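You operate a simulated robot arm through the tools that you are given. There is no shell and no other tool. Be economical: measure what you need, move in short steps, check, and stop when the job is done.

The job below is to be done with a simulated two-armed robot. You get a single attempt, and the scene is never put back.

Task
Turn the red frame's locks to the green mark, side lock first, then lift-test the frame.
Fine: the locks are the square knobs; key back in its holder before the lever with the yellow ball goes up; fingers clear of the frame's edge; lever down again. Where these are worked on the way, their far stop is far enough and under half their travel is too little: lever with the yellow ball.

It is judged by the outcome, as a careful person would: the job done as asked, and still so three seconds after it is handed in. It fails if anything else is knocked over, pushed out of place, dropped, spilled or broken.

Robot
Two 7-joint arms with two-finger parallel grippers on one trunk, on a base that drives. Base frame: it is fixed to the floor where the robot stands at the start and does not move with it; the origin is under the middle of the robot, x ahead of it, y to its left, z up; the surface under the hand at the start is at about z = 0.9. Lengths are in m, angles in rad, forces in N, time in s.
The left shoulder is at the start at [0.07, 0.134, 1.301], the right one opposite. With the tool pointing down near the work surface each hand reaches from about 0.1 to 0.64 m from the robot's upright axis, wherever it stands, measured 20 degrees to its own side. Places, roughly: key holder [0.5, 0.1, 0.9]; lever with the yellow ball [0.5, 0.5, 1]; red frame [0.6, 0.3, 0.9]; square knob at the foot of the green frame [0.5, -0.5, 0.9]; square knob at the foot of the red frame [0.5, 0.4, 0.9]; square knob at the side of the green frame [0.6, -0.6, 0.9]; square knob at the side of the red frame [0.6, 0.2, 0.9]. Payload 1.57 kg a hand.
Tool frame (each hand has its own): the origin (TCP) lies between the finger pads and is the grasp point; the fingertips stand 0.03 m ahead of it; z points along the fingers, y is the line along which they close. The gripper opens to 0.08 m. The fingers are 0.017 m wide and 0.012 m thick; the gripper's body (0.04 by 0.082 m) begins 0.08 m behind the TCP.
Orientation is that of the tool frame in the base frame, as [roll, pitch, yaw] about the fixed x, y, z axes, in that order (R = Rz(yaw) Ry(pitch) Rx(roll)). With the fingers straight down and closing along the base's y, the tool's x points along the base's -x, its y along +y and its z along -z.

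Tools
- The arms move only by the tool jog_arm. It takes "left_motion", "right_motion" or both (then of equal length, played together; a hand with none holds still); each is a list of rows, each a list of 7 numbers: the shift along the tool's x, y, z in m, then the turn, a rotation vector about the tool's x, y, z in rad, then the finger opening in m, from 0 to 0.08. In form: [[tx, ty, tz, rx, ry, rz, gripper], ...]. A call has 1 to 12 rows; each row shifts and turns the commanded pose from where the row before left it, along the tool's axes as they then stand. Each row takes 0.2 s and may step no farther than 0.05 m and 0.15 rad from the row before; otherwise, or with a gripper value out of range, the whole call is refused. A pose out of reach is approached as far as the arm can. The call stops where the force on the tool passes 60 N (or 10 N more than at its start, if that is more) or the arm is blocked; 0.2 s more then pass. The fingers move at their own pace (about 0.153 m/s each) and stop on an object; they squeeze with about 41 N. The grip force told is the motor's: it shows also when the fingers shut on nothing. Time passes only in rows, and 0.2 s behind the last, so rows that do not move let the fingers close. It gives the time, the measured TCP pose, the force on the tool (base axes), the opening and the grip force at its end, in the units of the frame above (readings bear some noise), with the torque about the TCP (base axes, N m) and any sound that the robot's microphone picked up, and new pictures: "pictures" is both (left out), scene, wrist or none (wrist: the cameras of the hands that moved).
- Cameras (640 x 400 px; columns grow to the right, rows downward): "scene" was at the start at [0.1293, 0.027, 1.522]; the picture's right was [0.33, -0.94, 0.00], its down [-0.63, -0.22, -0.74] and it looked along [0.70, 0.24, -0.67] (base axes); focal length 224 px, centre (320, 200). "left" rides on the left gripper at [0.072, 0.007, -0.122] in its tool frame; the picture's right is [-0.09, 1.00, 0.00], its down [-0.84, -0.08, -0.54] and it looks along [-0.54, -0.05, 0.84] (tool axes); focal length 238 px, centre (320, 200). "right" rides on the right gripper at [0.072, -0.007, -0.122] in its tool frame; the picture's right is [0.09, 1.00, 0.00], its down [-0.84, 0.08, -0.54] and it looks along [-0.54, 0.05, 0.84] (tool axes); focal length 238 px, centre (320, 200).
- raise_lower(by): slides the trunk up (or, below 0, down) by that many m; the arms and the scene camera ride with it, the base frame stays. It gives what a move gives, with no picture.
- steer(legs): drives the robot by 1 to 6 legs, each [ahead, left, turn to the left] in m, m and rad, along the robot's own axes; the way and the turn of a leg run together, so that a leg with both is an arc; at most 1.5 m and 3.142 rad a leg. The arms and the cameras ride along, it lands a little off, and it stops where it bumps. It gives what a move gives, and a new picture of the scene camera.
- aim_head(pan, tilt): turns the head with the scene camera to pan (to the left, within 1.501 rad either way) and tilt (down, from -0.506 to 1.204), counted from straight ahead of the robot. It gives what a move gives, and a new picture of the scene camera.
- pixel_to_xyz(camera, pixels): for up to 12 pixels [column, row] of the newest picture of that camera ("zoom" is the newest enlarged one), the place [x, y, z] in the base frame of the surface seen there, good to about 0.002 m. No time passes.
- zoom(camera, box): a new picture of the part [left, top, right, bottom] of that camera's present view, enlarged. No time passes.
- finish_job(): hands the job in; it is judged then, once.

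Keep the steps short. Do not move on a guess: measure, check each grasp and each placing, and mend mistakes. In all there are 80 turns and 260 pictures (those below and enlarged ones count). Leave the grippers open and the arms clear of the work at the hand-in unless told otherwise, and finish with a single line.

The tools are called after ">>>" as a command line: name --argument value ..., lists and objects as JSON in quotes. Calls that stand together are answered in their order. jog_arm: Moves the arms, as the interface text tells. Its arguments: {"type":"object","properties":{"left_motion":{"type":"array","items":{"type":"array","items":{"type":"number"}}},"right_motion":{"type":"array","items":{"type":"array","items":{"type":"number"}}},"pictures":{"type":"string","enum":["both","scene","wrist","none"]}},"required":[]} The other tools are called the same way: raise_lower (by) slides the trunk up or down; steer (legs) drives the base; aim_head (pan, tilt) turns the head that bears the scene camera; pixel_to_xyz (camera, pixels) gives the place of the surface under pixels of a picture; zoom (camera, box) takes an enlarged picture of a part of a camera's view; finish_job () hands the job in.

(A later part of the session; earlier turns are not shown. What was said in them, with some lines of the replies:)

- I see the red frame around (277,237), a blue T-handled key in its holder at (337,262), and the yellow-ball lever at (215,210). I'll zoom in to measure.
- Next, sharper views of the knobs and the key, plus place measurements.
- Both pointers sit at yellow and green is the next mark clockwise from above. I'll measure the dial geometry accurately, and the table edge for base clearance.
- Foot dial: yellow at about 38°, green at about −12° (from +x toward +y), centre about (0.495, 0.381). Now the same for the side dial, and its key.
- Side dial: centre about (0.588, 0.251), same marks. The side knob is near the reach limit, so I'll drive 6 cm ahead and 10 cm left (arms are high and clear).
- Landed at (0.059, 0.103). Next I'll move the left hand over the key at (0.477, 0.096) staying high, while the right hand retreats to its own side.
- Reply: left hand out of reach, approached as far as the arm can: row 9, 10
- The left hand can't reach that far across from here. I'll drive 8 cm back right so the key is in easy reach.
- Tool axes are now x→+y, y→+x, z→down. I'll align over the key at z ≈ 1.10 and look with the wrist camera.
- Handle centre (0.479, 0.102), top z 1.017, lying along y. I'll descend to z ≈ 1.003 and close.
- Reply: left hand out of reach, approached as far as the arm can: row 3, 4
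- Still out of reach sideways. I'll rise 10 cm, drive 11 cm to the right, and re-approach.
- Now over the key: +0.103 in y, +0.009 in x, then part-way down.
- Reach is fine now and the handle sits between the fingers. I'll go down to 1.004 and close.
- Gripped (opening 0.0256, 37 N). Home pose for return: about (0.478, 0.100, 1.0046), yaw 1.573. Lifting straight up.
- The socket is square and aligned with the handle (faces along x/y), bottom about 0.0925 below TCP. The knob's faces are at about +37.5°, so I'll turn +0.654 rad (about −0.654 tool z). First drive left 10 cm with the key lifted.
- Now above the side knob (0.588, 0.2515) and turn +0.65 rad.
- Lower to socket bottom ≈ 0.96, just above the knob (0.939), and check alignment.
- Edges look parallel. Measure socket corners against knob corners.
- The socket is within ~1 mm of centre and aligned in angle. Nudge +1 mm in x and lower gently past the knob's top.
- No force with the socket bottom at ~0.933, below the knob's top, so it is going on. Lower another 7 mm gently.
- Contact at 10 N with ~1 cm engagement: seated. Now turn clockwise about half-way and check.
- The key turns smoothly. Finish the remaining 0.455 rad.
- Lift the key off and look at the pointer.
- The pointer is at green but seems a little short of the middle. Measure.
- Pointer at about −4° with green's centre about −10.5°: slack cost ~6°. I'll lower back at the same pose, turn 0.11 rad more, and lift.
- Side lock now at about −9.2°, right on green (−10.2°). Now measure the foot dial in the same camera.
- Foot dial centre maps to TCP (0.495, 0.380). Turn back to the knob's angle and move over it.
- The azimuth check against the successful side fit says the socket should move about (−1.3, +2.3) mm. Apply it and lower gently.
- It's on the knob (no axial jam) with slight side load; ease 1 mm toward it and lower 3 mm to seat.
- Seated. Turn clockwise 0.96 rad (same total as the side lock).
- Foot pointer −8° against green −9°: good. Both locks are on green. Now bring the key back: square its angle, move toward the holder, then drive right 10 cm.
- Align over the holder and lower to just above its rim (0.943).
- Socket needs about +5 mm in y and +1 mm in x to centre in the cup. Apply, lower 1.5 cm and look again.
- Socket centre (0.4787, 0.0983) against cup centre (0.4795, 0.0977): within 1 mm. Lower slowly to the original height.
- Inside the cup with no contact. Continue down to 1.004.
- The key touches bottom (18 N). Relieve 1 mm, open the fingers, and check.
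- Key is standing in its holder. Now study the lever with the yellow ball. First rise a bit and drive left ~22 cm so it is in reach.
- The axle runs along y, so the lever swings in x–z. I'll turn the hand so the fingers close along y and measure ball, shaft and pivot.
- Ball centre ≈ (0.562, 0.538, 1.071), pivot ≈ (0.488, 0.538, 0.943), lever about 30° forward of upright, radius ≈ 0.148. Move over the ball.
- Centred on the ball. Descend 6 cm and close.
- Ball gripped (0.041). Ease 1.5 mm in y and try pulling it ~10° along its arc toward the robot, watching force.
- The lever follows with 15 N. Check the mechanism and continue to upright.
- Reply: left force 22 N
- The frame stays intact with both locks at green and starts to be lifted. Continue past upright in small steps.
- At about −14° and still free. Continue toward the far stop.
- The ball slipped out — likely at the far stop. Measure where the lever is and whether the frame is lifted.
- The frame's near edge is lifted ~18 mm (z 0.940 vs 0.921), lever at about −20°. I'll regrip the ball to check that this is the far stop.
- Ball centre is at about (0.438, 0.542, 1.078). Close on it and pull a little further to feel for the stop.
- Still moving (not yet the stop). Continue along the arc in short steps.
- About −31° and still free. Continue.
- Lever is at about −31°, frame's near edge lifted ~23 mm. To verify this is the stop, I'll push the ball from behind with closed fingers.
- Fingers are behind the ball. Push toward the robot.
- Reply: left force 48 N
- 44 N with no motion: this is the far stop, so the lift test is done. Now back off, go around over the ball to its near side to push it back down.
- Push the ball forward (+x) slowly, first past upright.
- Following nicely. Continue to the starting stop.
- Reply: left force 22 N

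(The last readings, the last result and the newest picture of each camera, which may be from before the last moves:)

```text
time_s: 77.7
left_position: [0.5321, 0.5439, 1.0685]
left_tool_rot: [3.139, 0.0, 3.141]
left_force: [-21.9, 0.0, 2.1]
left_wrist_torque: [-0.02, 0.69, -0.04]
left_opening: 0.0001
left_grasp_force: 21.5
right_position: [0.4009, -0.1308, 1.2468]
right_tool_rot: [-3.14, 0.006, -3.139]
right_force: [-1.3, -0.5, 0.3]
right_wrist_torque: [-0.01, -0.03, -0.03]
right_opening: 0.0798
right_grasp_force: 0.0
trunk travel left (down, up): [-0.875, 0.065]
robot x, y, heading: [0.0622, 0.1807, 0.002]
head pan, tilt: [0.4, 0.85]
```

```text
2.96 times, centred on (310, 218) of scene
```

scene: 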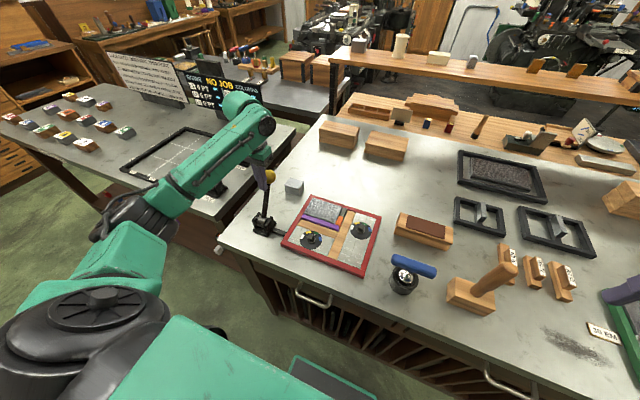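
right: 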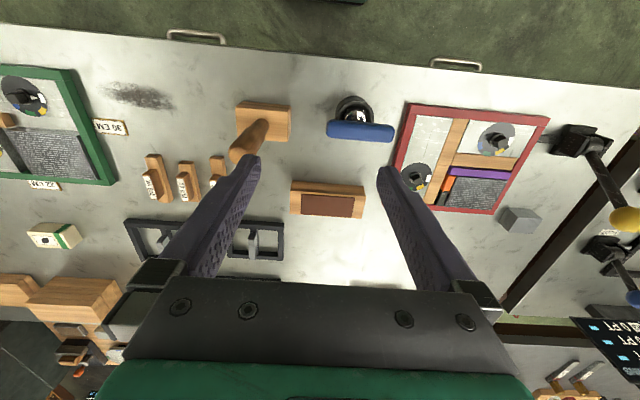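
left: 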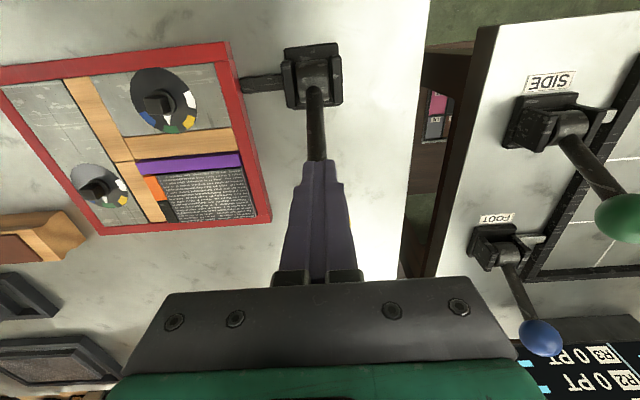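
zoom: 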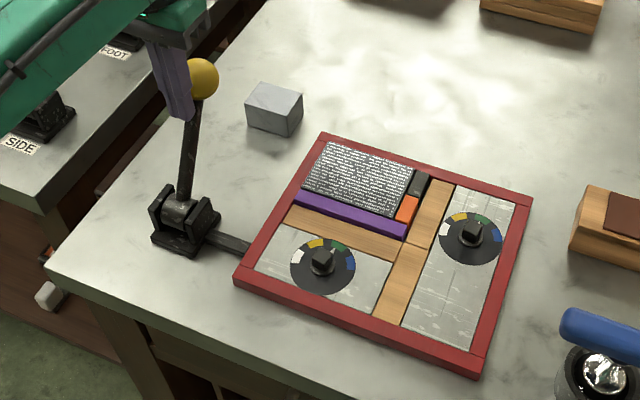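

At the start stop (22 N at x = 0.532). Back off, rise clear, open the fingers, and check everything.

>>> jog_arm --left_motion '[[0.03, 0, 0, 0, 0, 0, 0.0], [0.03, 0, 0, 0, 0, 0, 0.0], [0, 0, -0.045, 0, 0, 0, 0.0], [0, 0, -0.045, 0, 0, 0, 0.0], [0.04, 0, -0.03, 0, 0, 0, 0.04], [0.04, 0, -0.03, 0, 0, 0, 0.08], [0.02, 0, -0.03, 0, 0, 0, 0.08], [0, 0, 0, 0, 0, 0, 0.08]]' --pictures "both"

>>> pixel_to_xyz --camera "scene" --pixels '[[266, 177], [265, 190], [263, 210], [286, 244], [362, 270], [310, 198], [377, 220], [412, 268]]'

>>> zoom --camera "scene" --box '[280, 195, 450, 300]'

>>> zoom --camera "scene" --box '[297, 215, 375, 255]'

```text
time_s: 79.5
left_position: [0.3781, 0.5438, 1.2467]
left_tool_rot: [-3.139, -0.001, -3.141]
left_force: [0.0, -0.1, -0.1]
left_wrist_torque: [0.0, 0.03, -0.03]
left_opening: 0.0797
left_grasp_force: 0.1
right_position: [0.4075, -0.1299, 1.2426]
right_tool_rot: [-3.139, 0.0, 3.14]
right_force: [-0.4, -0.5, -0.1]
right_wrist_torque: [0.01, 0.01, 0.01]
right_opening: 0.08
right_grasp_force: 0.1
trunk travel left (down, up): [-0.875, 0.065]
robot x, y, heading: [0.0578, 0.1828, -0.0]
head pan, tilt: [0.4, 0.85]
```

scene: 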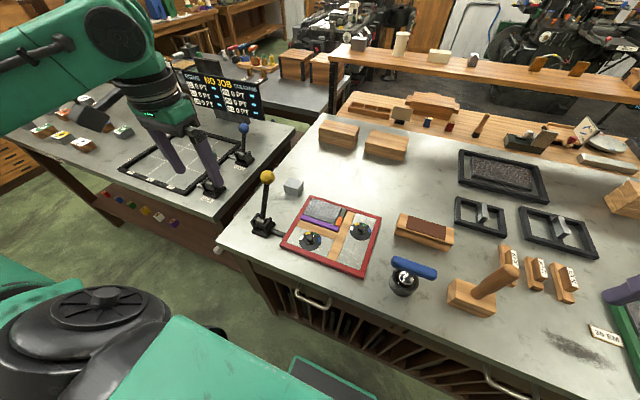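
left: 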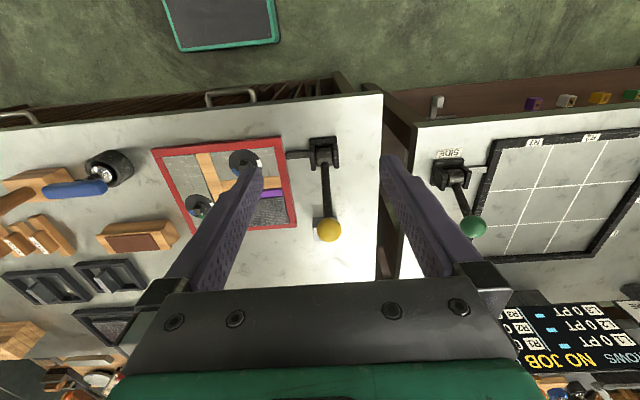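

```text
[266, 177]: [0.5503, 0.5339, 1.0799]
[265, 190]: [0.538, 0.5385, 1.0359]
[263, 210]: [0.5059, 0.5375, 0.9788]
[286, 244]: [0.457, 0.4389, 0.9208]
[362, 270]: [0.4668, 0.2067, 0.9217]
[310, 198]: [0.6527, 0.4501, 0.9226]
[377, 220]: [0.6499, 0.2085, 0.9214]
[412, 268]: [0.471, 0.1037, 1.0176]
```

```text
3.76 times, centred on (365, 248) of scene
```

zoom: 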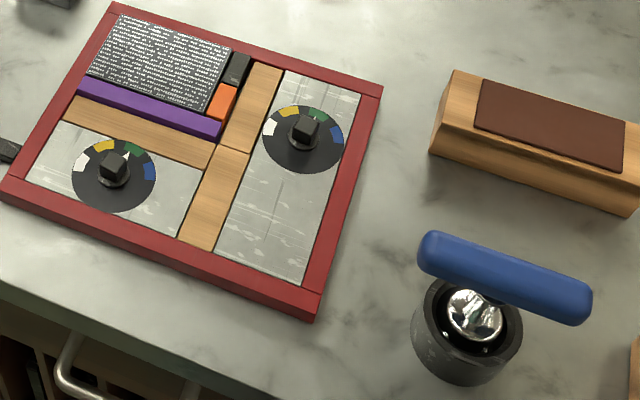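

```text
8.21 times, centred on (336, 235) of scene
```

zoom: 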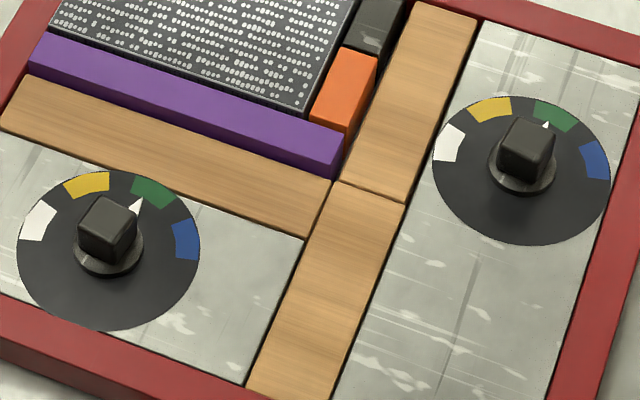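

The lever reads the same as at the start. The frame is flat (z 0.921), both pointers are on green, and the key stands in its holder. Both hands are open and clear, so I'm handing in.

>>> finish_job

```text
The job is handed in.
```

Job done: side lock then foot lock turned to green, key returned to its holder, frame lift-tested to the lever's far stop, and the lever is back down.
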